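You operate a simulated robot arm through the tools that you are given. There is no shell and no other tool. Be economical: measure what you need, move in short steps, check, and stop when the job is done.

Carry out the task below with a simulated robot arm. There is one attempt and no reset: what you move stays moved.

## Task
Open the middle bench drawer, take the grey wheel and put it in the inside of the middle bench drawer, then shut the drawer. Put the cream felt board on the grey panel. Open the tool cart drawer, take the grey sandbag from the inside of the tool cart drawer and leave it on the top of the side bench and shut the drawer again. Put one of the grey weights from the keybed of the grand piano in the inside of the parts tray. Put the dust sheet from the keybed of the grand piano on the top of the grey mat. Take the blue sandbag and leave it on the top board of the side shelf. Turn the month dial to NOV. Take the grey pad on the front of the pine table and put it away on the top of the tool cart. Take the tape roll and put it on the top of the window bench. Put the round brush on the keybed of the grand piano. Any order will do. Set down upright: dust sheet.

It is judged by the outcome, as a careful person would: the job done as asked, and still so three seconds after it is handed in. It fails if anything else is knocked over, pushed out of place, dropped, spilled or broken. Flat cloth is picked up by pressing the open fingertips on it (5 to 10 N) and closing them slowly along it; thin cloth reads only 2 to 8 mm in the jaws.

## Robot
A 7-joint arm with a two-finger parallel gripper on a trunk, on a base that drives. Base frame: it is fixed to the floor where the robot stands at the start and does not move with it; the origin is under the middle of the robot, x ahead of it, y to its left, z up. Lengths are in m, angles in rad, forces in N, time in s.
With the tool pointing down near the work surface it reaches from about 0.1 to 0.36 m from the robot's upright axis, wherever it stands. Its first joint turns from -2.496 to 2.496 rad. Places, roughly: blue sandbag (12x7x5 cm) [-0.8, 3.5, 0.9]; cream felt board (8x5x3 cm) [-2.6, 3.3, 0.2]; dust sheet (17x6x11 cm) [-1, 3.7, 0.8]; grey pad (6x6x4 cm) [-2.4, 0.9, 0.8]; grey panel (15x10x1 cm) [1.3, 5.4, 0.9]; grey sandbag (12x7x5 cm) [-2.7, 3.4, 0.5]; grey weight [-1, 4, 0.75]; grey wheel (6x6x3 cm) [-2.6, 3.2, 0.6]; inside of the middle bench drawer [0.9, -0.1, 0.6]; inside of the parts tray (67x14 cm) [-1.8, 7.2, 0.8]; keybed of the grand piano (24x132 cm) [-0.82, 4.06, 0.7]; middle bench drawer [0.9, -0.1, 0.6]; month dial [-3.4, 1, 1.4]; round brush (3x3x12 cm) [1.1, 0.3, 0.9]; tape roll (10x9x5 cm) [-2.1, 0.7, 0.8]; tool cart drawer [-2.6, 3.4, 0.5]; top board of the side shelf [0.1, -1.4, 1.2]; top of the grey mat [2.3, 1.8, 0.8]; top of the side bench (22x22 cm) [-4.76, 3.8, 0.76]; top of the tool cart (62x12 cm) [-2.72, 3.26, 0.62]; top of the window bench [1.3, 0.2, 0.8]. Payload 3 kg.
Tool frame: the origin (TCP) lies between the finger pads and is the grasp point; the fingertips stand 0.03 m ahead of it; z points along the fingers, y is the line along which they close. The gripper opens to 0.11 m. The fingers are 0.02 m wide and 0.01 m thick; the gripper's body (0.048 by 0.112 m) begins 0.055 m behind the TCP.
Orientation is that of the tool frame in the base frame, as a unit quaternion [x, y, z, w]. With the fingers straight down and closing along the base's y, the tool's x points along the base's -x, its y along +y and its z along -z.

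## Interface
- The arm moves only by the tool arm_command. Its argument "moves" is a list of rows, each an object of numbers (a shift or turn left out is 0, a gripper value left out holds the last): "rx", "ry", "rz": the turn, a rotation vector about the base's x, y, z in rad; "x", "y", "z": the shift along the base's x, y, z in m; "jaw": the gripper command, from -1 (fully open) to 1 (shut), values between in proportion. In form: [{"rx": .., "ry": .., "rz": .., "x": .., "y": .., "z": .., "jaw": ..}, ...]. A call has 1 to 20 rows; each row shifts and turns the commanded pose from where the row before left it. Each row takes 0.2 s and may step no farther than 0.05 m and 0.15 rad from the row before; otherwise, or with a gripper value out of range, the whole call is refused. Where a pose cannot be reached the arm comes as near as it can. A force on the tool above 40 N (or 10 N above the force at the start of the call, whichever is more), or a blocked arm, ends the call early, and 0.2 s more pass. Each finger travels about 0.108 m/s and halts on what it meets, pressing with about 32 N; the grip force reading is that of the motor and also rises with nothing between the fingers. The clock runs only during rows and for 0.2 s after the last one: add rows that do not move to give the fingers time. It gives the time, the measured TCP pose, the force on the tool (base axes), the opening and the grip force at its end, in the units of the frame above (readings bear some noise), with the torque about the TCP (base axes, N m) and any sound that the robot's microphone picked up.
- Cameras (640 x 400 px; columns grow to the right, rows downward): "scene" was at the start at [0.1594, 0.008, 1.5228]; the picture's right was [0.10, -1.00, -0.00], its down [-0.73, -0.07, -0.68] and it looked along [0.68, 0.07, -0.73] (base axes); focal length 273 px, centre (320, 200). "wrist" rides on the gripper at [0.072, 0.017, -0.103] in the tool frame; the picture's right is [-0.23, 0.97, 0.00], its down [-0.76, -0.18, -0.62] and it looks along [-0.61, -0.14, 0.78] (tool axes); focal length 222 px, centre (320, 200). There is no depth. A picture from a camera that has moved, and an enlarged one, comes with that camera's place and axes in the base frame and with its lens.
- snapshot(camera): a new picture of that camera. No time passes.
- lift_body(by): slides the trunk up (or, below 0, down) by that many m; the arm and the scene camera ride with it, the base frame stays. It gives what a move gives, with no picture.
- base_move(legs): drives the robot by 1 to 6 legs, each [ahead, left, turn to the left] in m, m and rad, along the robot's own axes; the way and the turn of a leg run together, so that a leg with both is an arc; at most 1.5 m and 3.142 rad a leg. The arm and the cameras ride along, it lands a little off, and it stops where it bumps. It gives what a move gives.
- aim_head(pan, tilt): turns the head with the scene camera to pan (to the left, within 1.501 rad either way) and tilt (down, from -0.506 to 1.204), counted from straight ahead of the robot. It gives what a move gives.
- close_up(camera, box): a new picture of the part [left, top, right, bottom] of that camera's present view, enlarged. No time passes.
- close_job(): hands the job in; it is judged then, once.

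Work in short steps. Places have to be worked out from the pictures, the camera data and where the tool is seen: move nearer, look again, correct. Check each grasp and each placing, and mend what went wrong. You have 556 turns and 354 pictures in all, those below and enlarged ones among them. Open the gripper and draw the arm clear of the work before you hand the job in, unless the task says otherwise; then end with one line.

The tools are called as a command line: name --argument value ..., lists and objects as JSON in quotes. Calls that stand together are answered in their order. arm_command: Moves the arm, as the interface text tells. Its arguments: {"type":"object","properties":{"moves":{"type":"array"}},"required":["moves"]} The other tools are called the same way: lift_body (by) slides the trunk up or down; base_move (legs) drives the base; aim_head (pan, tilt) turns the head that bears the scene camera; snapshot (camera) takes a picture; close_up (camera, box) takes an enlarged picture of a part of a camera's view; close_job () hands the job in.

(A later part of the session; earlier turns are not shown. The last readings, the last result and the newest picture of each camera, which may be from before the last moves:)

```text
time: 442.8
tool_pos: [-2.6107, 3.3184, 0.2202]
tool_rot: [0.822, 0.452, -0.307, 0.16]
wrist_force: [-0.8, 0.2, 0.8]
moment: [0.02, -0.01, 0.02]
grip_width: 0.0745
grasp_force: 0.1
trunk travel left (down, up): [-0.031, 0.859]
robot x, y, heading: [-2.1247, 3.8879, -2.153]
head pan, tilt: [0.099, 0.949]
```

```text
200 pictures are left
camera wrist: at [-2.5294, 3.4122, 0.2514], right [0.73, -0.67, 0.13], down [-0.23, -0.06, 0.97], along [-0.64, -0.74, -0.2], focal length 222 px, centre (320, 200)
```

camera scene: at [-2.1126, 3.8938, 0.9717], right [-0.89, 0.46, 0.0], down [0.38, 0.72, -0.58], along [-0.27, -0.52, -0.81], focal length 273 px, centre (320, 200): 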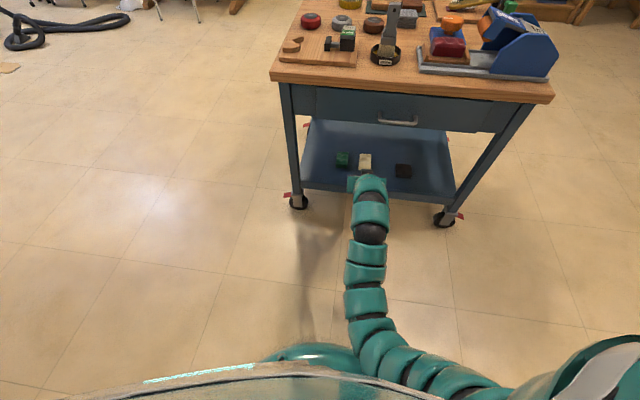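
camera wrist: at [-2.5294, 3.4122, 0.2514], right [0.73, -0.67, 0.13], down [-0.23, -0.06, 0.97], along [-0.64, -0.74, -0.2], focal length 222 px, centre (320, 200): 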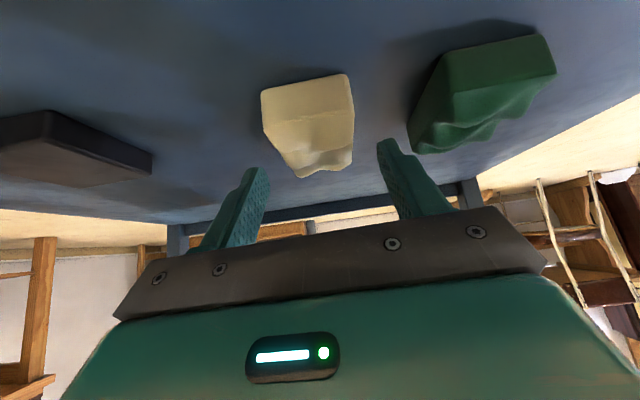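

arm_command --moves '[{"z": -0.01}, {"z": -0.008}, {"z": -0.006}, {}]'

snapshot --camera "wrist"

```text
time: 443.8
tool_pos: [-2.6116, 3.3167, 0.2]
tool_rot: [0.821, 0.451, -0.31, 0.161]
wrist_force: [1.2, 0.8, 6.6]
moment: [-0.22, -0.28, 0.15]
grip_width: 0.0753
grasp_force: 1.0
trunk travel left (down, up): [-0.031, 0.859]
robot x, y, heading: [-2.1276, 3.8838, -2.147]
head pan, tilt: [0.099, 0.949]
```

```text
199 pictures are left
camera wrist: at [-2.5316, 3.4098, 0.23], right [0.73, -0.67, 0.13], down [-0.23, -0.05, 0.97], along [-0.65, -0.74, -0.19], focal length 222 px, centre (320, 200)
```

wrist: 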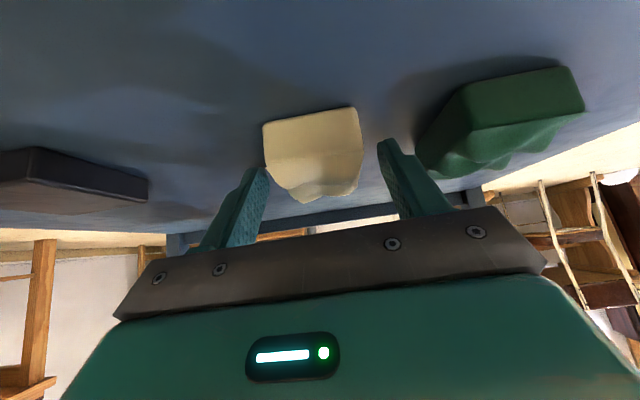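

Light contact with the shelf. I close on the board.

arm_command --moves '[{"z": 0.002, "jaw": -0.1}, {"jaw": 0.1}, {"jaw": 0.3}, {"jaw": 0.6}, {"jaw": 1}, {}, {}]'

snapshot --camera "wrist"

```text
time: 445.4
tool_pos: [-2.6125, 3.3181, 0.1996]
tool_rot: [0.821, 0.452, -0.309, 0.162]
wrist_force: [1.2, -1.6, 5.6]
moment: [-0.02, 0.01, -0.05]
grip_width: 0.0451
grasp_force: 31.9
trunk travel left (down, up): [-0.031, 0.859]
robot x, y, heading: [-2.127, 3.8874, -2.147]
head pan, tilt: [0.099, 0.949]
```

```text
198 pictures are left
camera wrist: at [-2.5313, 3.4108, 0.2304], right [0.73, -0.67, 0.13], down [-0.23, -0.06, 0.97], along [-0.65, -0.74, -0.2], focal length 222 px, centre (320, 200)
```

wrist: 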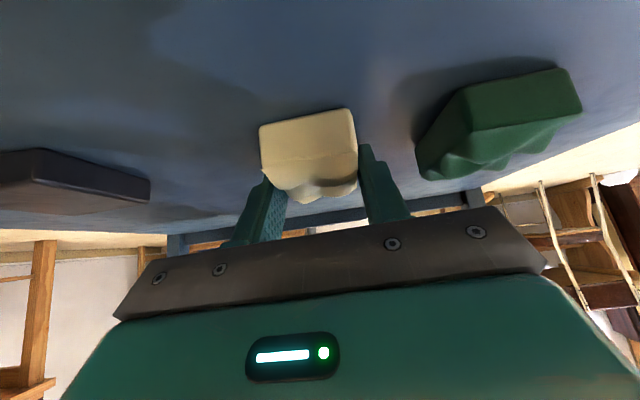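

Gripped (45 mm). I lift 7 cm and back straight out, then raise.

lift_body --by 0.07

base_move --legs '[[-0.45, 0, 0]]'

lift_body --by 0.4

lift_body --by 0.38

snapshot --camera "wrist"

```text
time: 446.5
tool_pos: [-2.6064, 3.3219, 0.2639]
tool_rot: [0.821, 0.455, -0.304, 0.16]
wrist_force: [-0.5, 0.0, -0.2]
moment: [0.02, -0.02, -0.01]
grip_width: 0.045
grasp_force: 32.2
trunk travel left (down, up): [-0.101, 0.789]
robot x, y, heading: [-2.1256, 3.8891, -2.152]
head pan, tilt: [0.099, 0.949]
```

```text
time: 449.2
tool_pos: [-2.3634, 3.7049, 0.2667]
tool_rot: [0.823, 0.45, -0.308, 0.159]
wrist_force: [0.1, 0.4, -0.2]
moment: [0.03, 0.01, -0.03]
grip_width: 0.0447
grasp_force: 31.9
trunk travel left (down, up): [-0.101, 0.789]
robot x, y, heading: [-1.8733, 4.2654, -2.159]
head pan, tilt: [0.099, 0.949]
```

```text
time: 453.0
tool_pos: [-2.3639, 3.7038, 0.6667]
tool_rot: [0.822, 0.452, -0.306, 0.16]
wrist_force: [-0.1, 0.1, -1.3]
moment: [-0.03, -0.03, 0.01]
grip_width: 0.0447
grasp_force: 32.0
trunk travel left (down, up): [-0.501, 0.389]
robot x, y, heading: [-1.876, 4.2651, -2.157]
head pan, tilt: [0.099, 0.949]
```

```text
time: 456.7
tool_pos: [-2.3629, 3.7036, 1.0457]
tool_rot: [0.823, 0.451, -0.307, 0.159]
wrist_force: [-0.2, 0.0, -0.6]
moment: [0.01, 0.01, 0.02]
grip_width: 0.0451
grasp_force: 32.3
trunk travel left (down, up): [-0.881, 0.009]
robot x, y, heading: [-1.8766, 4.2662, -2.158]
head pan, tilt: [0.099, 0.949]
```

```text
197 pictures are left
camera wrist: at [-2.2817, 3.7966, 1.0776], right [0.72, -0.68, 0.13], down [-0.23, -0.06, 0.97], along [-0.65, -0.73, -0.2], focal length 222 px, centre (320, 200)
```

wrist: 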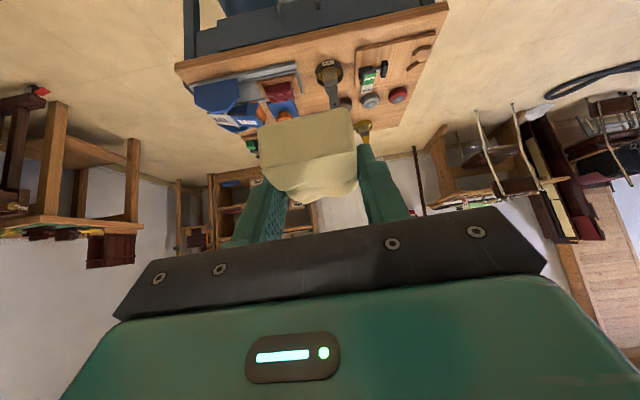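

The felt board is in hand. Next the grey panel on the north-east bench; I route around the trolley's west side and then east.

base_move --legs '[[0, 0, 2.458], [-0.214, 0.573, 0], [0.424, 0.863, 0], [0.655, 0.425, 0], [0.983, -0.88, 0]]'

aim_head --pan 0.1 --tilt 0.6

snapshot --camera "scene"

```text
time: 480.6
tool_pos: [0.2948, 5.8811, 1.047]
tool_rot: [-0.152, 0.926, 0.048, 0.342]
wrist_force: [0.3, 0.5, -0.2]
moment: [0.01, -0.02, 0.02]
grip_width: 0.0448
grasp_force: 32.1
trunk travel left (down, up): [-0.881, 0.009]
robot x, y, heading: [-0.4402, 5.7458, 0.317]
head pan, tilt: [0.099, 0.949]
```

```text
time: 481.4
tool_pos: [0.2952, 5.8809, 1.0461]
tool_rot: [-0.152, 0.926, 0.048, 0.342]
wrist_force: [0.4, 0.1, -1.2]
moment: [-0.01, -0.02, -0.01]
grip_width: 0.0447
grasp_force: 32.5
trunk travel left (down, up): [-0.881, 0.009]
robot x, y, heading: [-0.4373, 5.7457, 0.311]
head pan, tilt: [0.099, 0.6]
```

```text
196 pictures are left
camera scene: at [-0.2802, 5.8069, 1.7791], right [0.4, -0.92, 0.0], down [-0.52, -0.23, -0.82], along [0.76, 0.33, -0.57], focal length 273 px, centre (320, 200)
```

scene: 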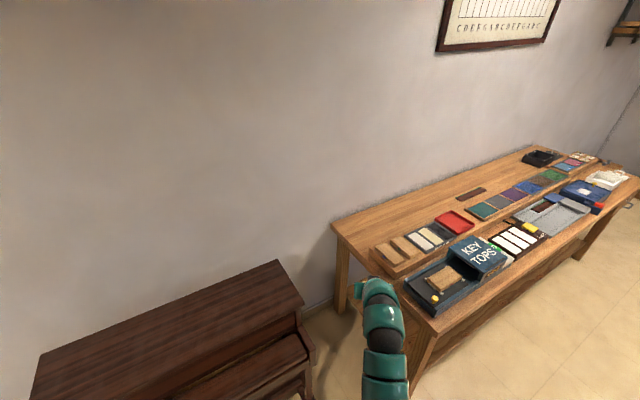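

close_up --camera "scene" --box '[360, 140, 640, 310]'

```text
2.29 times, centred on (500, 225) of scene
camera zoom: at [-0.2802, 5.8069, 1.7791], right [0.4, -0.92, 0.0], down [-0.52, -0.23, -0.82], along [0.76, 0.33, -0.57], focal length 623 px, centre (-91, 143)
```

zoom: 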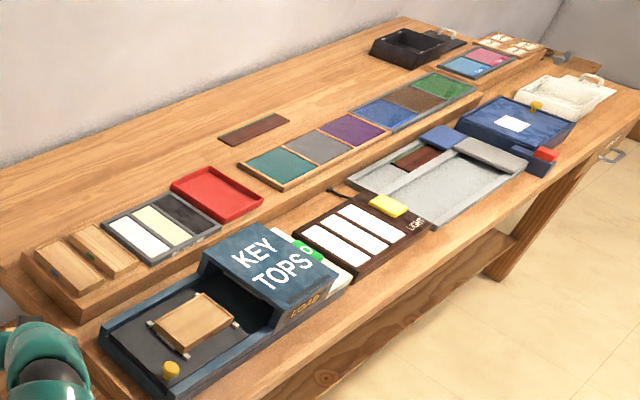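

The grey panel is the middle of the framed trio (teal/grey/purple), centre about (1.30, 5.38, 0.88). I drive to stand before it and turn to face the bench.

base_move --legs '[[0.42, -0.63, 0], [0.36, -0.68, 0], [0, 0, 0.652]]'

aim_head --pan 0.0 --tilt 0.75

snapshot --camera "scene"

snapshot --camera "wrist"

```text
time: 491.2
tool_pos: [1.2034, 5.2593, 1.0451]
tool_rot: [-0.446, 0.826, 0.157, 0.308]
wrist_force: [0.4, 0.6, 0.2]
moment: [0.0, 0.02, -0.01]
grip_width: 0.0449
grasp_force: 32.0
trunk travel left (down, up): [-0.881, 0.009]
robot x, y, heading: [0.7129, 4.7027, 0.977]
head pan, tilt: [0.099, 0.6]
```

```text
time: 491.9
tool_pos: [1.203, 5.2591, 1.0457]
tool_rot: [-0.448, 0.825, 0.158, 0.307]
wrist_force: [-1.1, 0.2, -0.6]
moment: [-0.03, 0.01, -0.01]
grip_width: 0.0447
grasp_force: 32.3
trunk travel left (down, up): [-0.881, 0.009]
robot x, y, heading: [0.7095, 4.6986, 0.977]
head pan, tilt: [0.0, 0.75]
```

```text
194 pictures are left
camera scene: at [0.8013, 4.8353, 1.7663], right [0.83, -0.56, 0.0], down [-0.38, -0.56, -0.73], along [0.41, 0.61, -0.68], focal length 273 px, centre (320, 200)
```

scene: 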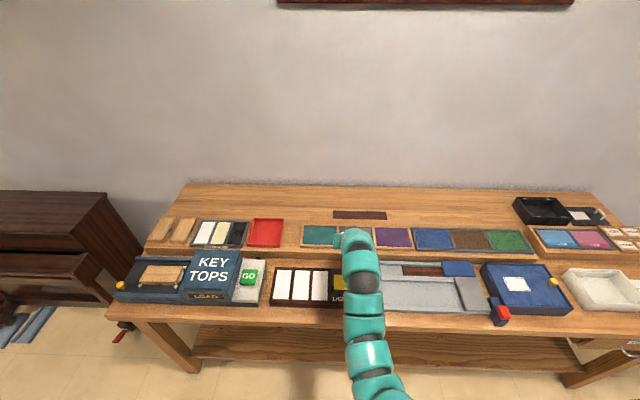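

```text
193 pictures are left
camera wrist: at [1.1217, 5.1652, 1.0775], right [-0.72, 0.68, 0.13], down [0.23, 0.06, 0.97], along [0.65, 0.73, -0.2], focal length 222 px, centre (320, 200)
```

wrist: 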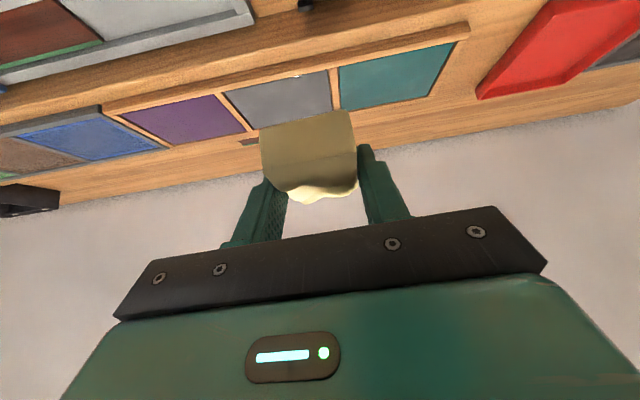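

The grey panel's centre comes out at (1.327, 5.344, ~0.895). I drive 0.14 m ahead and 0.055 m right.

base_move --legs '[[0.14, -0.055, 0]]'

lift_body --by -0.06

snapshot --camera "wrist"

close_up --camera "scene" --box '[260, 160, 480, 320]'

```text
time: 493.3
tool_pos: [1.3241, 5.3414, 1.045]
tool_rot: [-0.449, 0.824, 0.158, 0.306]
wrist_force: [0.0, 1.2, 0.0]
moment: [-0.02, 0.03, -0.03]
grip_width: 0.0449
grasp_force: 32.4
trunk travel left (down, up): [-0.881, 0.009]
robot x, y, heading: [0.8341, 4.7814, 0.982]
head pan, tilt: [0.0, 0.75]
```

```text
time: 494.3
tool_pos: [1.3235, 5.3419, 0.9852]
tool_rot: [-0.45, 0.824, 0.159, 0.307]
wrist_force: [-0.5, 0.0, -1.4]
moment: [0.0, 0.01, -0.03]
grip_width: 0.0451
grasp_force: 32.4
trunk travel left (down, up): [-0.821, 0.069]
robot x, y, heading: [0.8336, 4.784, 0.98]
head pan, tilt: [0.0, 0.75]
```

```text
192 pictures are left
camera wrist: at [1.2425, 5.2496, 1.0175], right [-0.72, 0.68, 0.13], down [0.23, 0.06, 0.97], along [0.65, 0.73, -0.2], focal length 222 px, centre (320, 200)
```

wrist: 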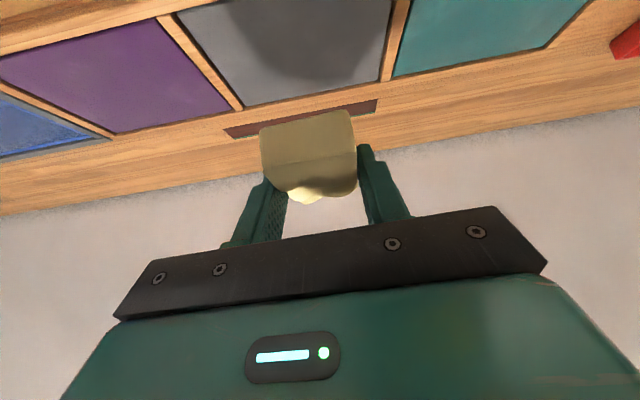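

```text
2.50 times, centred on (370, 240) of scene
camera zoom: at [0.9237, 4.918, 1.7063], right [0.83, -0.56, 0.0], down [-0.38, -0.57, -0.73], along [0.41, 0.61, -0.68], focal length 682 px, centre (195, 100)
```

zoom: 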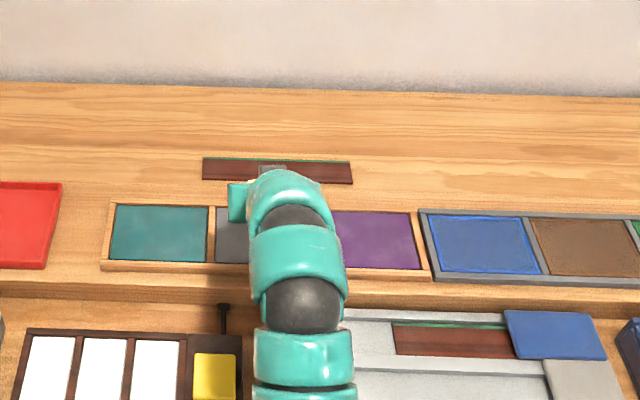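

Position agrees within ~1 cm. I lower the last part: 4.5 cm by trunk, then by arm until contact.

lift_body --by -0.045

arm_command --moves '[{"z": -0.005}, {"z": -0.005}, {"z": -0.004}, {}]'

snapshot --camera "wrist"

```text
time: 495.1
tool_pos: [1.3226, 5.3436, 0.9416]
tool_rot: [-0.449, 0.824, 0.159, 0.307]
wrist_force: [-0.4, -0.4, -1.2]
moment: [-0.04, -0.01, -0.02]
grip_width: 0.0448
grasp_force: 32.2
trunk travel left (down, up): [-0.776, 0.114]
robot x, y, heading: [0.8313, 4.7798, 0.984]
head pan, tilt: [0.0, 0.75]
```

```text
time: 496.1
tool_pos: [1.322, 5.3429, 0.9278]
tool_rot: [-0.449, 0.824, 0.159, 0.308]
wrist_force: [-0.5, 0.4, 0.9]
moment: [-0.02, 0.01, -0.02]
grip_width: 0.045
grasp_force: 32.4
trunk travel left (down, up): [-0.776, 0.114]
robot x, y, heading: [0.8345, 4.7866, 0.983]
head pan, tilt: [0.0, 0.75]
```

```text
190 pictures are left
camera wrist: at [1.2416, 5.2494, 0.9596], right [-0.72, 0.68, 0.13], down [0.23, 0.06, 0.97], along [0.65, 0.73, -0.2], focal length 222 px, centre (320, 200)
```

wrist: 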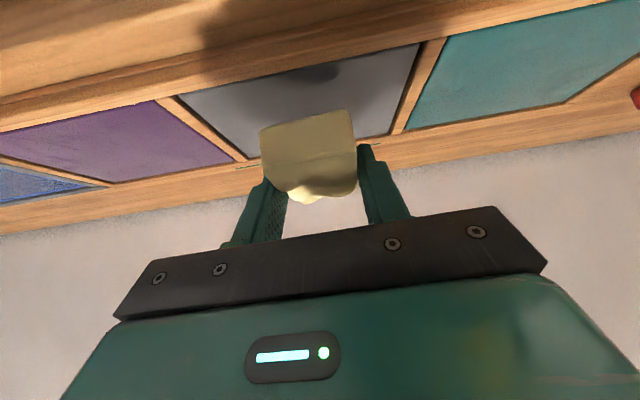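

The panel is lower (z≈0.863) than assumed, so its centre is really at (1.350, 5.366). I shift the tool by (+0.028, +0.023) and continue down.

arm_command --moves '[{"x": 0.014, "y": 0.0115}, {"x": 0.014, "y": 0.0115}, {}]'

lift_body --by -0.02

snapshot --camera "wrist"

close_up --camera "scene" --box '[260, 140, 480, 300]'

```text
time: 496.9
tool_pos: [1.351, 5.365, 0.9269]
tool_rot: [-0.449, 0.824, 0.158, 0.307]
wrist_force: [-0.6, 0.9, -0.7]
moment: [0.03, 0.02, -0.06]
grip_width: 0.0449
grasp_force: 32.4
trunk travel left (down, up): [-0.776, 0.114]
robot x, y, heading: [0.8317, 4.7803, 0.984]
head pan, tilt: [0.0, 0.75]
```

```text
time: 497.6
tool_pos: [1.3518, 5.3661, 0.9078]
tool_rot: [-0.449, 0.824, 0.158, 0.306]
wrist_force: [1.3, 0.0, -0.9]
moment: [-0.02, 0.04, 0.01]
grip_width: 0.045
grasp_force: 31.3
trunk travel left (down, up): [-0.756, 0.134]
robot x, y, heading: [0.8336, 4.7815, 0.985]
head pan, tilt: [0.0, 0.75]
```

```text
189 pictures are left
camera wrist: at [1.2707, 5.272, 0.939], right [-0.72, 0.68, 0.13], down [0.23, 0.06, 0.97], along [0.65, 0.73, -0.2], focal length 222 px, centre (320, 200)
```

wrist: 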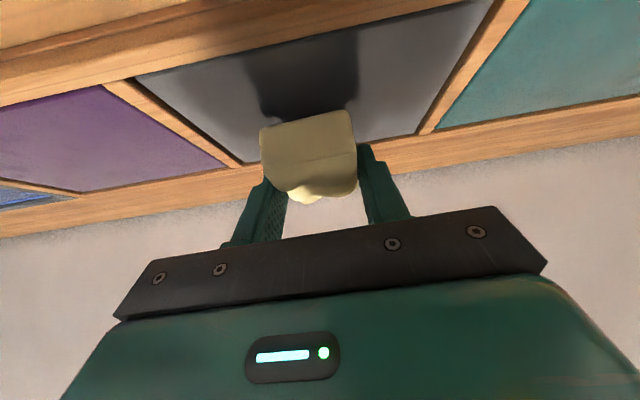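

```text
2.50 times, centred on (370, 220) of scene
camera zoom: at [0.9235, 4.9178, 1.6413], right [0.83, -0.56, 0.0], down [-0.38, -0.57, -0.73], along [0.41, 0.61, -0.68], focal length 682 px, centre (195, 150)
```

zoom: 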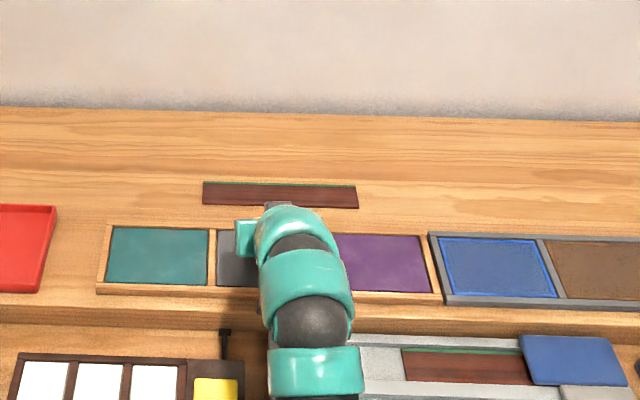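

Well centred now (panel z≈0.865). I lower to contact.

arm_command --moves '[{"x": -0.005, "z": -0.004}, {"z": -0.004}, {"z": -0.003}, {"z": -0.003}, {}]'

```text
time: 498.8
tool_pos: [1.3464, 5.3652, 0.894]
tool_rot: [-0.449, 0.824, 0.159, 0.308]
wrist_force: [0.8, 0.8, 3.2]
moment: [0.14, 0.0, -0.01]
grip_width: 0.0448
grasp_force: 31.9
trunk travel left (down, up): [-0.756, 0.134]
robot x, y, heading: [0.8346, 4.781, 0.981]
head pan, tilt: [0.0, 0.75]
```

Contact. I open gently and retreat upward and back along the tool's axis.

arm_command --moves '[{"jaw": 0.1}, {"jaw": -0.1}, {"jaw": -0.2}, {}, {"x": -0.015, "y": -0.022, "z": 0.03}, {"x": -0.015, "y": -0.022, "z": 0.03}, {"z": 0.03}, {}]'

snapshot --camera "wrist"

```text
time: 500.6
tool_pos: [1.317, 5.321, 0.9814]
tool_rot: [-0.449, 0.824, 0.158, 0.307]
wrist_force: [-0.1, -0.4, -0.6]
moment: [-0.02, -0.01, 0.0]
grip_width: 0.0661
grasp_force: 0.0
trunk travel left (down, up): [-0.756, 0.134]
robot x, y, heading: [0.8365, 4.7813, 0.981]
head pan, tilt: [0.0, 0.75]
```

```text
187 pictures are left
camera wrist: at [1.2363, 5.2279, 1.0139], right [-0.72, 0.68, 0.13], down [0.23, 0.06, 0.97], along [0.65, 0.73, -0.2], focal length 222 px, centre (320, 200)
```

wrist: 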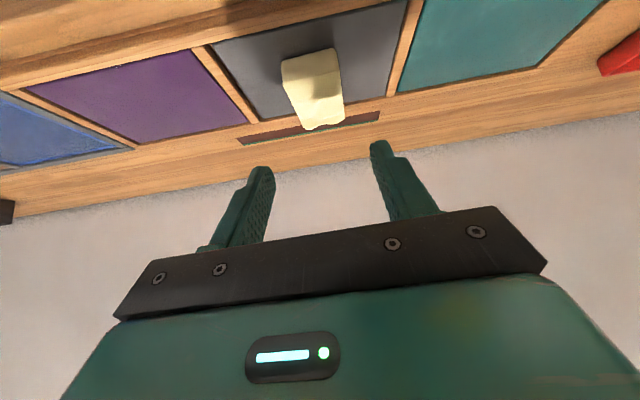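

base_move --legs '[[-0.35, 0, 0]]'

close_up --camera "scene" --box '[280, 130, 440, 230]'

```text
time: 502.9
tool_pos: [1.1182, 5.0244, 0.9843]
tool_rot: [-0.45, 0.824, 0.159, 0.306]
wrist_force: [-0.3, 0.8, -0.2]
moment: [0.02, 0.02, 0.01]
grip_width: 0.066
grasp_force: 0.1
trunk travel left (down, up): [-0.756, 0.134]
robot x, y, heading: [0.6369, 4.4849, 0.985]
head pan, tilt: [0.0, 0.75]
```

```text
4.00 times, centred on (360, 180) of scene
camera zoom: at [0.7253, 4.6206, 1.6414], right [0.83, -0.55, 0.0], down [-0.38, -0.57, -0.73], along [0.41, 0.61, -0.68], focal length 1090 px, centre (160, 280)
```

zoom: 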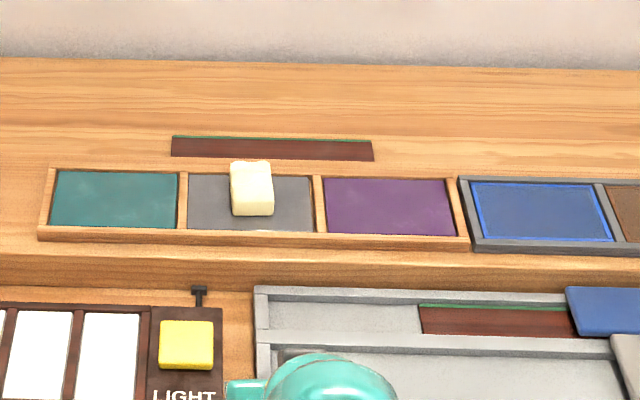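

The felt board lies on the grey panel. Next, the dust sheet on the keybed. I straighten the tool, raise the trunk and retrace my way back round the trolley.

arm_command --moves '[{"rx": -0.1171, "ry": 0.0777}, {"rx": -0.1171, "ry": 0.0777}, {"rx": -0.1171, "ry": 0.0777}, {"rx": -0.1171, "ry": 0.0777}, {"rx": -0.1171, "ry": 0.0777}, {}]'

lift_body --by 0.12

base_move --legs '[[0, 0, -0.674], [-0.318, 0.765, 0], [-0.318, 0.765, 0], [-0.983, 0.88, 0], [-0.655, -0.425, 0], [-0.424, -0.863, 0]]'

```text
time: 504.3
tool_pos: [1.117, 5.0255, 0.9824]
tool_rot: [-0.48, 0.877, -0.002, 0.002]
wrist_force: [0.3, -0.1, 0.6]
moment: [-0.04, 0.01, 0.0]
grip_width: 0.0658
grasp_force: 0.0
trunk travel left (down, up): [-0.756, 0.134]
robot x, y, heading: [0.6365, 4.485, 0.986]
head pan, tilt: [0.0, 0.75]
```

```text
time: 505.8
tool_pos: [1.1181, 5.026, 1.1031]
tool_rot: [-0.48, 0.877, -0.002, 0.002]
wrist_force: [0.1, -0.2, -0.4]
moment: [-0.02, -0.03, -0.03]
grip_width: 0.0661
grasp_force: 0.2
trunk travel left (down, up): [-0.876, 0.014]
robot x, y, heading: [0.6326, 4.4877, 0.988]
head pan, tilt: [0.0, 0.75]
```

```text
time: 530.7
tool_pos: [-1.574, 4.8252, 1.1024]
tool_rot: [-0.178, 0.984, -0.003, 0.001]
wrist_force: [-0.2, -0.3, -0.6]
moment: [0.02, -0.05, -0.01]
grip_width: 0.0662
grasp_force: 0.1
trunk travel left (down, up): [-0.876, 0.014]
robot x, y, heading: [-2.2874, 4.6836, 0.344]
head pan, tilt: [0.0, 0.75]
```

I turn to face the keybed and approach near the dust sheet's end.

base_move --legs '[[0, 0, -0.944], [0.65, -0.044, 0]]'

aim_head --pan 0.0 --tilt 0.8

snapshot --camera "scene"

snapshot --camera "wrist"

```text
time: 536.8
tool_pos: [-1.2409, 3.7861, 1.1013]
tool_rot: [0.287, 0.958, -0.003, -0.001]
wrist_force: [-0.6, 0.0, -0.2]
moment: [0.02, 0.01, 0.0]
grip_width: 0.0659
grasp_force: 0.0
trunk travel left (down, up): [-0.876, 0.014]
robot x, y, heading: [-1.7731, 4.2756, -0.6]
head pan, tilt: [0.0, 0.75]
```

```text
time: 537.4
tool_pos: [-1.2403, 3.7863, 1.1007]
tool_rot: [0.287, 0.958, -0.003, 0.0]
wrist_force: [1.2, 0.3, 0.3]
moment: [-0.01, -0.01, -0.02]
grip_width: 0.0661
grasp_force: 0.1
trunk travel left (down, up): [-0.876, 0.014]
robot x, y, heading: [-1.7724, 4.2765, -0.606]
head pan, tilt: [0.0, 0.799]
```

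```text
185 pictures are left
camera scene: at [-1.6412, 4.1853, 1.7573], right [-0.57, -0.82, 0.0], down [-0.59, 0.41, -0.7], along [0.57, -0.39, -0.72], focal length 273 px, centre (320, 200)
```

scene: 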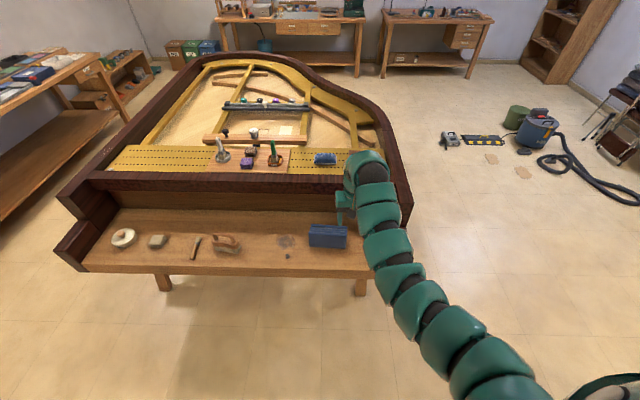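

```text
184 pictures are left
camera wrist: at [-1.2911, 3.8407, 1.205], right [0.73, 0.69, 0.0], down [0.54, -0.56, 0.63], along [0.43, -0.46, -0.78], focal length 222 px, centre (320, 200)
```

wrist: 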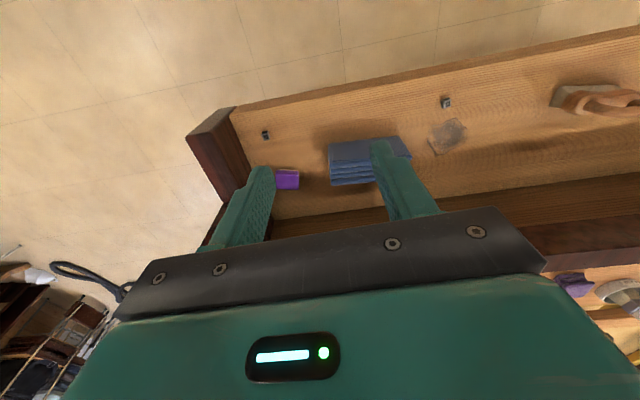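

I zoom on the dust sheet in both views.

close_up --camera "scene" --box '[260, 190, 400, 290]'

close_up --camera "wrist" --box '[240, 90, 480, 230]'

```text
4.00 times, centred on (330, 240) of scene
camera zoom: at [-1.6412, 4.1853, 1.7573], right [-0.57, -0.82, 0.0], down [-0.59, 0.41, -0.7], along [0.57, -0.39, -0.72], focal length 1090 px, centre (280, 40)
```

zoom: 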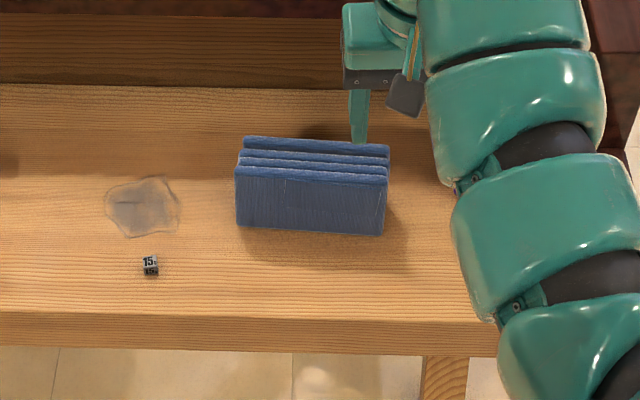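

```text
2.67 times, centred on (360, 160) of wrist
camera zoom: at [-1.2911, 3.8407, 1.205], right [0.73, 0.69, 0.0], down [0.54, -0.56, 0.63], along [0.43, -0.46, -0.78], focal length 592 px, centre (213, 307)
```

zoom: 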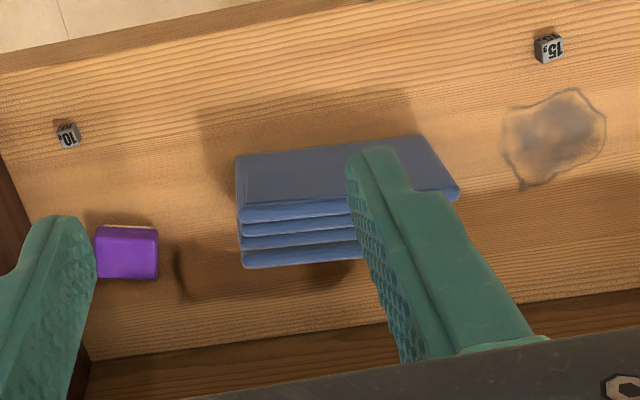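

The sheet stands with its top centre at (-1.055, 3.740, 0.81), 6 cm thick along the depth. I yaw the tool 90° so the jaws straddle its thickness, open them, and drive above it.

arm_command --moves '[{"rz": 0.143, "jaw": -0.3}, {"rz": 0.143, "jaw": -0.7}, {"rz": 0.143}, {"rz": 0.143}, {"rz": 0.143}, {"rz": 0.143}, {"rz": 0.143}, {"rz": 0.143}, {"rz": 0.143}, {"rz": 0.143}, {"rz": 0.143}, {}]'

base_move --legs '[[0.178, 0.067, 0]]'

snapshot --camera "wrist"

snapshot --camera "scene"

```text
time: 540.0
tool_pos: [-1.2399, 3.7867, 1.102]
tool_rot: [-0.475, 0.88, -0.001, 0.003]
wrist_force: [1.7, 0.3, 0.7]
moment: [-0.01, -0.01, 0.01]
grip_width: 0.0936
grasp_force: 0.1
trunk travel left (down, up): [-0.876, 0.014]
robot x, y, heading: [-1.7747, 4.2717, -0.597]
head pan, tilt: [0.0, 0.799]
```

```text
time: 541.5
tool_pos: [-1.0535, 3.736, 1.1013]
tool_rot: [-0.473, 0.881, -0.002, 0.003]
wrist_force: [0.4, -0.6, -0.7]
moment: [-0.05, 0.0, -0.02]
grip_width: 0.0931
grasp_force: 0.1
trunk travel left (down, up): [-0.876, 0.014]
robot x, y, heading: [-1.584, 4.2256, -0.603]
head pan, tilt: [0.0, 0.799]
```

```text
181 pictures are left
camera wrist: at [-1.1069, 3.6843, 1.2045], right [-0.69, 0.73, 0.0], down [0.57, 0.54, 0.63], along [0.46, 0.43, -0.78], focal length 222 px, centre (320, 200)
```

wrist: 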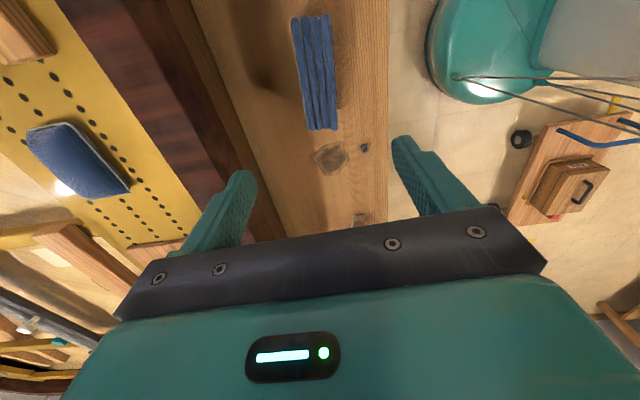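

```text
180 pictures are left
camera scene: at [-1.4521, 4.1348, 1.7572], right [-0.57, -0.82, 0.0], down [-0.59, 0.41, -0.7], along [0.57, -0.4, -0.72], focal length 273 px, centre (320, 200)
```

scene: 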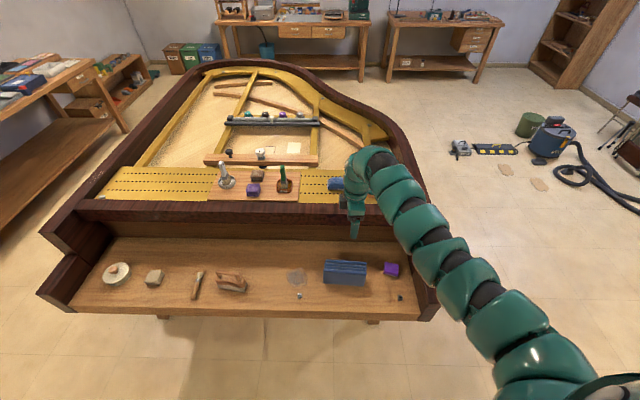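

The pack is rotated about −0.1 rad relative to the tool; I correct and lower the trunk to just above it.

arm_command --moves '[{"rz": -0.1, "x": 0.002, "y": -0.005}, {}]'

lift_body --by -0.24

snapshot --camera "wrist"

```text
time: 542.1
tool_pos: [-1.0525, 3.7312, 1.1018]
tool_rot: [-0.427, 0.904, -0.002, 0.002]
wrist_force: [0.4, 0.2, 0.0]
moment: [0.01, -0.03, -0.02]
grip_width: 0.0935
grasp_force: 0.0
trunk travel left (down, up): [-0.876, 0.014]
robot x, y, heading: [-1.5865, 4.2263, -0.605]
head pan, tilt: [0.0, 0.799]
```

```text
time: 544.6
tool_pos: [-1.0508, 3.7316, 0.8626]
tool_rot: [-0.429, 0.903, -0.001, 0.002]
wrist_force: [-0.3, -0.2, -0.3]
moment: [0.0, 0.0, -0.01]
grip_width: 0.0935
grasp_force: 0.1
trunk travel left (down, up): [-0.636, 0.254]
robot x, y, heading: [-1.5883, 4.2257, -0.604]
head pan, tilt: [0.0, 0.799]
```

```text
179 pictures are left
camera wrist: at [-1.1107, 3.6857, 0.9651], right [-0.61, 0.79, 0.0], down [0.62, 0.48, 0.63], along [0.5, 0.38, -0.78], focal length 222 px, centre (320, 200)
```

wrist: 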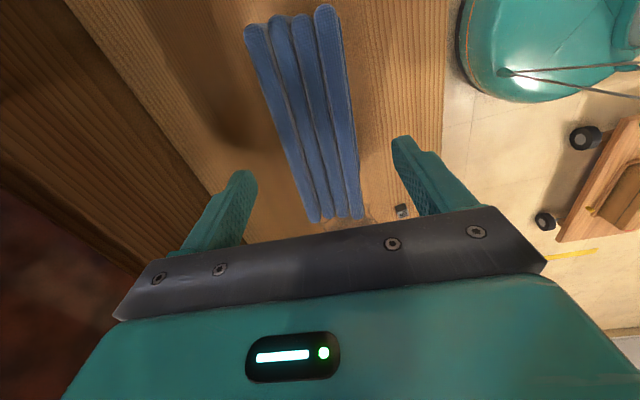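

Aligned and centred. I lower to grip height and close.

lift_body --by -0.083

arm_command --moves '[{"jaw": -0.5}, {"jaw": -0.3}, {"jaw": -0.1}, {"jaw": 0.1}, {"jaw": 0.4}, {"jaw": 0.7}, {"jaw": 1}, {}]'

snapshot --camera "wrist"

```text
time: 545.8
tool_pos: [-1.0526, 3.7325, 0.7798]
tool_rot: [-0.429, 0.903, -0.001, 0.002]
wrist_force: [0.4, 0.0, -1.0]
moment: [-0.02, -0.02, -0.01]
grip_width: 0.0937
grasp_force: 0.0
trunk travel left (down, up): [-0.553, 0.337]
robot x, y, heading: [-1.5846, 4.2273, -0.601]
head pan, tilt: [0.0, 0.799]
```

```text
time: 547.6
tool_pos: [-1.0514, 3.7324, 0.7792]
tool_rot: [-0.428, 0.904, -0.002, 0.003]
wrist_force: [4.1, -2.6, 6.0]
moment: [0.01, -0.13, -0.08]
grip_width: 0.0579
grasp_force: 31.6
trunk travel left (down, up): [-0.553, 0.337]
robot x, y, heading: [-1.5893, 4.2291, -0.603]
head pan, tilt: [0.0, 0.799]
```

```text
178 pictures are left
camera wrist: at [-1.1107, 3.6856, 0.8823], right [-0.61, 0.79, -0.01], down [0.62, 0.48, 0.63], along [0.5, 0.38, -0.78], focal length 222 px, centre (320, 200)
```

wrist: 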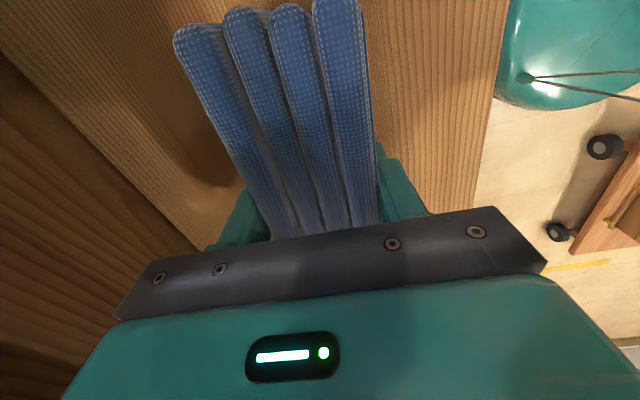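

Gripped at 58 mm. I lift with the trunk.

lift_body --by 0.33

snapshot --camera "scene"

```text
time: 550.9
tool_pos: [-1.0524, 3.7313, 1.1087]
tool_rot: [-0.429, 0.903, -0.002, 0.003]
wrist_force: [-0.8, -0.3, -2.2]
moment: [0.01, 0.02, -0.01]
grip_width: 0.0578
grasp_force: 32.3
trunk travel left (down, up): [-0.883, 0.007]
robot x, y, heading: [-1.5873, 4.2262, -0.602]
head pan, tilt: [0.0, 0.799]
```

```text
177 pictures are left
camera scene: at [-1.453, 4.1347, 1.7642], right [-0.57, -0.82, 0.0], down [-0.59, 0.41, -0.7], along [0.57, -0.4, -0.72], focal length 273 px, centre (320, 200)
```

scene: 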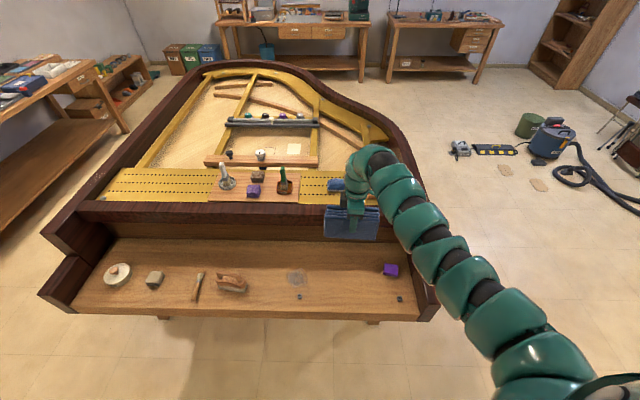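

The dust sheet is held upright. I retreat and route around the piano's south side toward the grey mat's bench.

base_move --legs '[[-0.35, 0, 0], [0, 0, -0.97], [0.524, 0.196, 0], [1.0, 0, 0], [0.4, 0.98, 0], [0.2, 1.2, 0]]'

aim_head --pan 1.3 --tilt 0.5

snapshot --camera "scene"

```text
time: 574.2
tool_pos: [0.2378, 1.4219, 1.1099]
tool_rot: [0.074, 0.997, -0.002, 0.0]
wrist_force: [-0.1, -0.2, -3.0]
moment: [-0.01, 0.01, 0.0]
grip_width: 0.0577
grasp_force: 31.8
trunk travel left (down, up): [-0.883, 0.007]
robot x, y, heading: [0.3911, 2.1351, -1.638]
head pan, tilt: [0.0, 0.799]
```

```text
time: 575.7
tool_pos: [0.2364, 1.4211, 1.109]
tool_rot: [0.075, 0.997, -0.003, 0.002]
wrist_force: [0.0, 0.6, -3.9]
moment: [0.0, 0.04, 0.0]
grip_width: 0.058
grasp_force: 31.6
trunk travel left (down, up): [-0.883, 0.007]
robot x, y, heading: [0.389, 2.1325, -1.64]
head pan, tilt: [1.3, 0.499]
```

```text
176 pictures are left
camera scene: at [0.4699, 2.0238, 1.7902], right [-0.33, -0.94, 0.0], down [-0.45, 0.16, -0.88], along [0.83, -0.29, -0.48], focal length 273 px, centre (320, 200)
```

scene: 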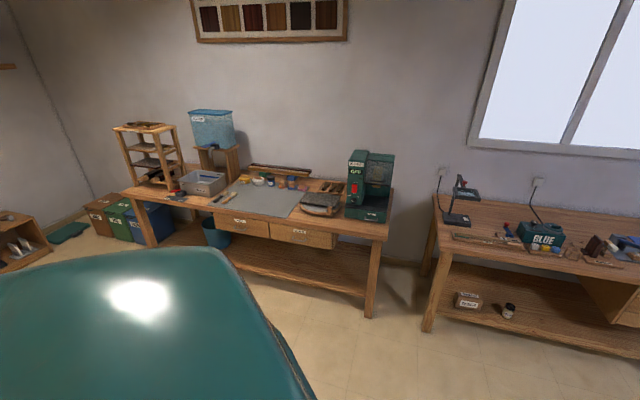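

The grey mat is on the machine bench at about (2.316, 1.814, 0.8). I turn toward the bench and drive to ~15 cm short of placing position.

base_move --legs '[[0, 0, 1.04], [0.8976, 0.93, 0]]'

aim_head --pan 0.0 --tilt 0.75

snapshot --camera "scene"

snapshot --camera "wrist"

```text
time: 584.9
tool_pos: [2.2011, 1.9122, 1.1085]
tool_rot: [-0.427, 0.904, -0.001, 0.002]
wrist_force: [0.9, 0.8, -3.5]
moment: [-0.03, 0.02, 0.0]
grip_width: 0.058
grasp_force: 32.7
trunk travel left (down, up): [-0.883, 0.007]
robot x, y, heading: [1.67, 2.4111, -0.602]
head pan, tilt: [1.3, 0.499]
```

```text
time: 586.4
tool_pos: [2.2013, 1.9118, 1.1099]
tool_rot: [-0.427, 0.904, -0.002, 0.003]
wrist_force: [-0.7, -0.1, -3.6]
moment: [-0.02, 0.02, 0.02]
grip_width: 0.0579
grasp_force: 31.7
trunk travel left (down, up): [-0.883, 0.007]
robot x, y, heading: [1.6693, 2.4068, -0.609]
head pan, tilt: [0.0, 0.75]
```

```text
175 pictures are left
camera scene: at [1.8022, 2.3154, 1.7683], right [-0.57, -0.82, 0.0], down [-0.56, 0.39, -0.73], along [0.6, -0.42, -0.68], focal length 273 px, centre (320, 200)
```

scene: 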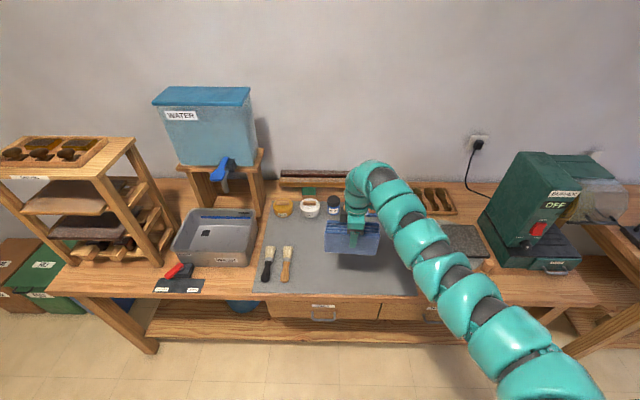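

```text
174 pictures are left
camera wrist: at [2.142, 1.8665, 1.2117], right [-0.61, 0.79, 0.0], down [0.62, 0.48, 0.63], along [0.5, 0.38, -0.78], focal length 222 px, centre (320, 200)
```

wrist: 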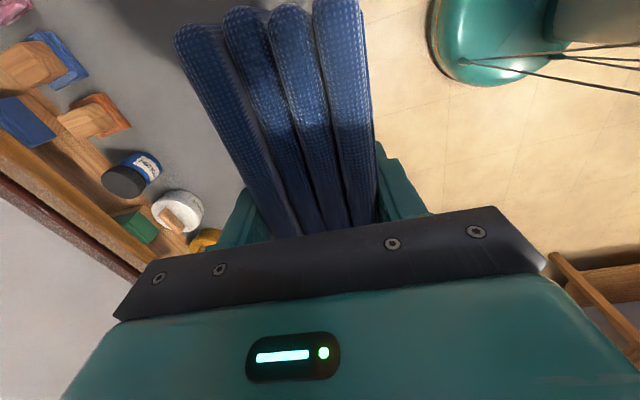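

The mat's free middle is at (2.307, 1.776). I drive 0.165 m ahead, 0.05 m right, then lower.

base_move --legs '[[0.165, -0.051, 0]]'

lift_body --by -0.17

snapshot --camera "scene"

snapshot --camera "wrist"

```text
time: 587.9
tool_pos: [2.3067, 1.7827, 1.1075]
tool_rot: [-0.431, 0.902, -0.001, 0.003]
wrist_force: [-0.4, 0.5, -3.8]
moment: [0.0, 0.06, -0.03]
grip_width: 0.0578
grasp_force: 32.1
trunk travel left (down, up): [-0.883, 0.007]
robot x, y, heading: [1.77, 2.2761, -0.603]
head pan, tilt: [0.0, 0.75]
```

```text
time: 589.8
tool_pos: [2.3047, 1.7823, 0.9386]
tool_rot: [-0.43, 0.903, -0.001, 0.003]
wrist_force: [0.1, 0.4, -3.4]
moment: [0.0, 0.0, 0.01]
grip_width: 0.0581
grasp_force: 31.9
trunk travel left (down, up): [-0.713, 0.177]
robot x, y, heading: [1.7708, 2.2735, -0.599]
head pan, tilt: [0.0, 0.75]
```

```text
173 pictures are left
camera scene: at [1.9051, 2.1843, 1.5983], right [-0.57, -0.82, 0.0], down [-0.56, 0.39, -0.73], along [0.6, -0.41, -0.68], focal length 273 px, centre (320, 200)
```

scene: 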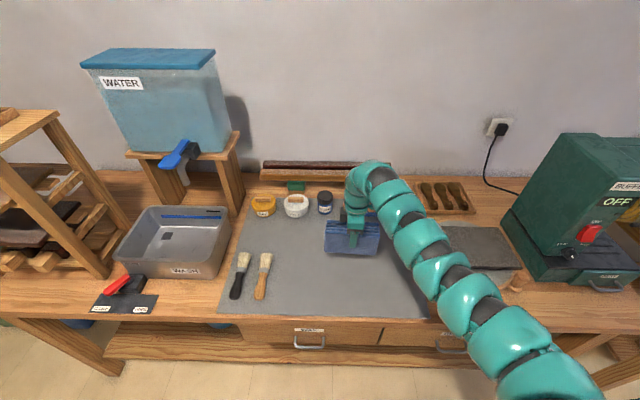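

```text
172 pictures are left
camera wrist: at [2.2475, 1.7373, 1.0418], right [-0.61, 0.79, 0.0], down [0.61, 0.48, 0.63], along [0.5, 0.38, -0.78], focal length 222 px, centre (320, 200)
```

wrist: 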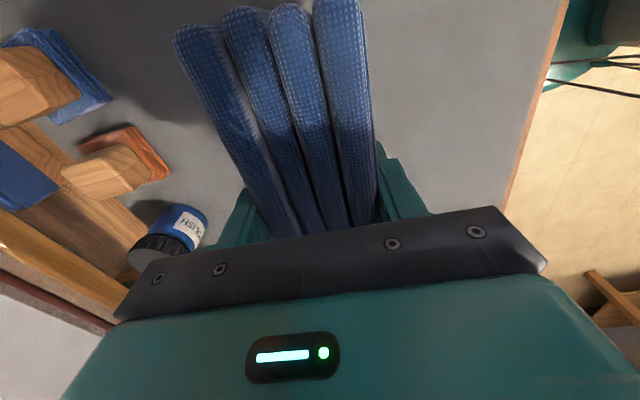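

Clearances are fine. I lower to contact.

lift_body --by -0.045

arm_command --moves '[{"z": -0.004}, {"z": -0.004}, {"z": -0.004}, {}]'

```text
time: 590.6
tool_pos: [2.3066, 1.7833, 0.8938]
tool_rot: [-0.431, 0.903, -0.002, 0.003]
wrist_force: [0.8, 0.1, -2.2]
moment: [-0.02, 0.03, -0.04]
grip_width: 0.0577
grasp_force: 32.0
trunk travel left (down, up): [-0.668, 0.222]
robot x, y, heading: [1.7714, 2.2786, -0.601]
head pan, tilt: [0.0, 0.75]
```

```text
time: 591.6
tool_pos: [2.306, 1.7846, 0.8858]
tool_rot: [-0.43, 0.903, -0.005, 0.005]
wrist_force: [2.1, -2.1, 39.5]
moment: [0.4, 0.86, 0.27]
grip_width: 0.0579
grasp_force: 32.0
trunk travel left (down, up): [-0.668, 0.222]
robot x, y, heading: [1.7703, 2.2788, -0.601]
head pan, tilt: [0.0, 0.75]
```

Firm contact (39 N). I ease up 4 mm so it rests without pressing, then open slowly and rise straight up.

arm_command --moves '[{"z": 0.004}, {}, {"jaw": -0.1}, {"jaw": -0.2}, {"jaw": -0.3}, {"jaw": -0.45}, {}, {}]'

lift_body --by 0.15

snapshot --camera "wrist"

snapshot --camera "scene"

```text
time: 593.5
tool_pos: [2.3056, 1.7831, 0.8852]
tool_rot: [-0.431, 0.902, -0.002, 0.003]
wrist_force: [0.1, -0.2, 1.2]
moment: [0.04, 0.0, 0.0]
grip_width: 0.08
grasp_force: 0.0
trunk travel left (down, up): [-0.668, 0.222]
robot x, y, heading: [1.7738, 2.2749, -0.601]
head pan, tilt: [0.0, 0.75]
```

```text
time: 595.2
tool_pos: [2.3062, 1.7838, 1.0361]
tool_rot: [-0.43, 0.903, -0.001, 0.003]
wrist_force: [-0.8, -0.6, -0.2]
moment: [0.0, 0.02, 0.0]
grip_width: 0.0798
grasp_force: 0.1
trunk travel left (down, up): [-0.818, 0.072]
robot x, y, heading: [1.7706, 2.2776, -0.6]
head pan, tilt: [0.0, 0.75]
```

```text
171 pictures are left
camera wrist: at [2.2473, 1.7385, 1.1385], right [-0.61, 0.79, 0.0], down [0.61, 0.48, 0.63], along [0.5, 0.38, -0.78], focal length 222 px, centre (320, 200)
```

wrist: 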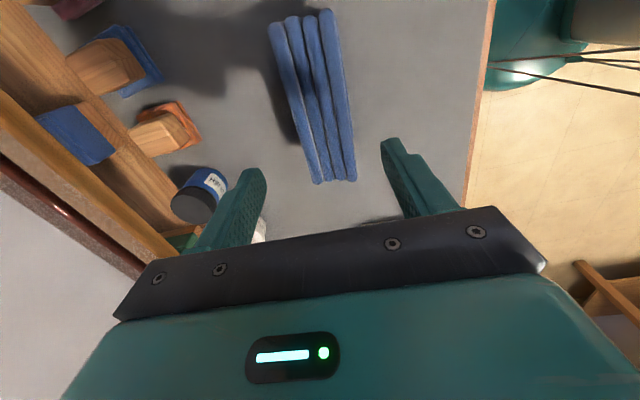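

```text
170 pictures are left
camera scene: at [1.905, 2.1843, 1.7032], right [-0.57, -0.82, 0.0], down [-0.56, 0.39, -0.73], along [0.6, -0.41, -0.68], focal length 273 px, centre (320, 200)
```

scene: 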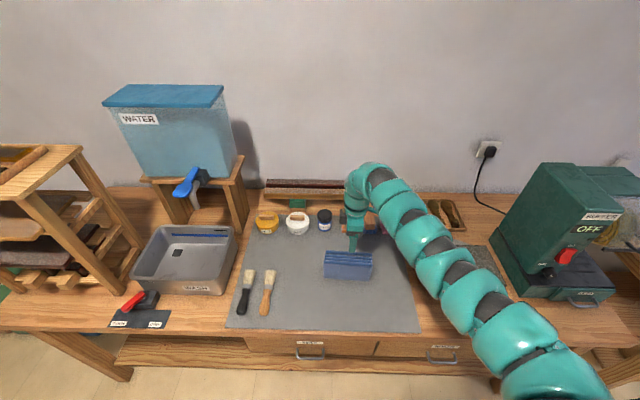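

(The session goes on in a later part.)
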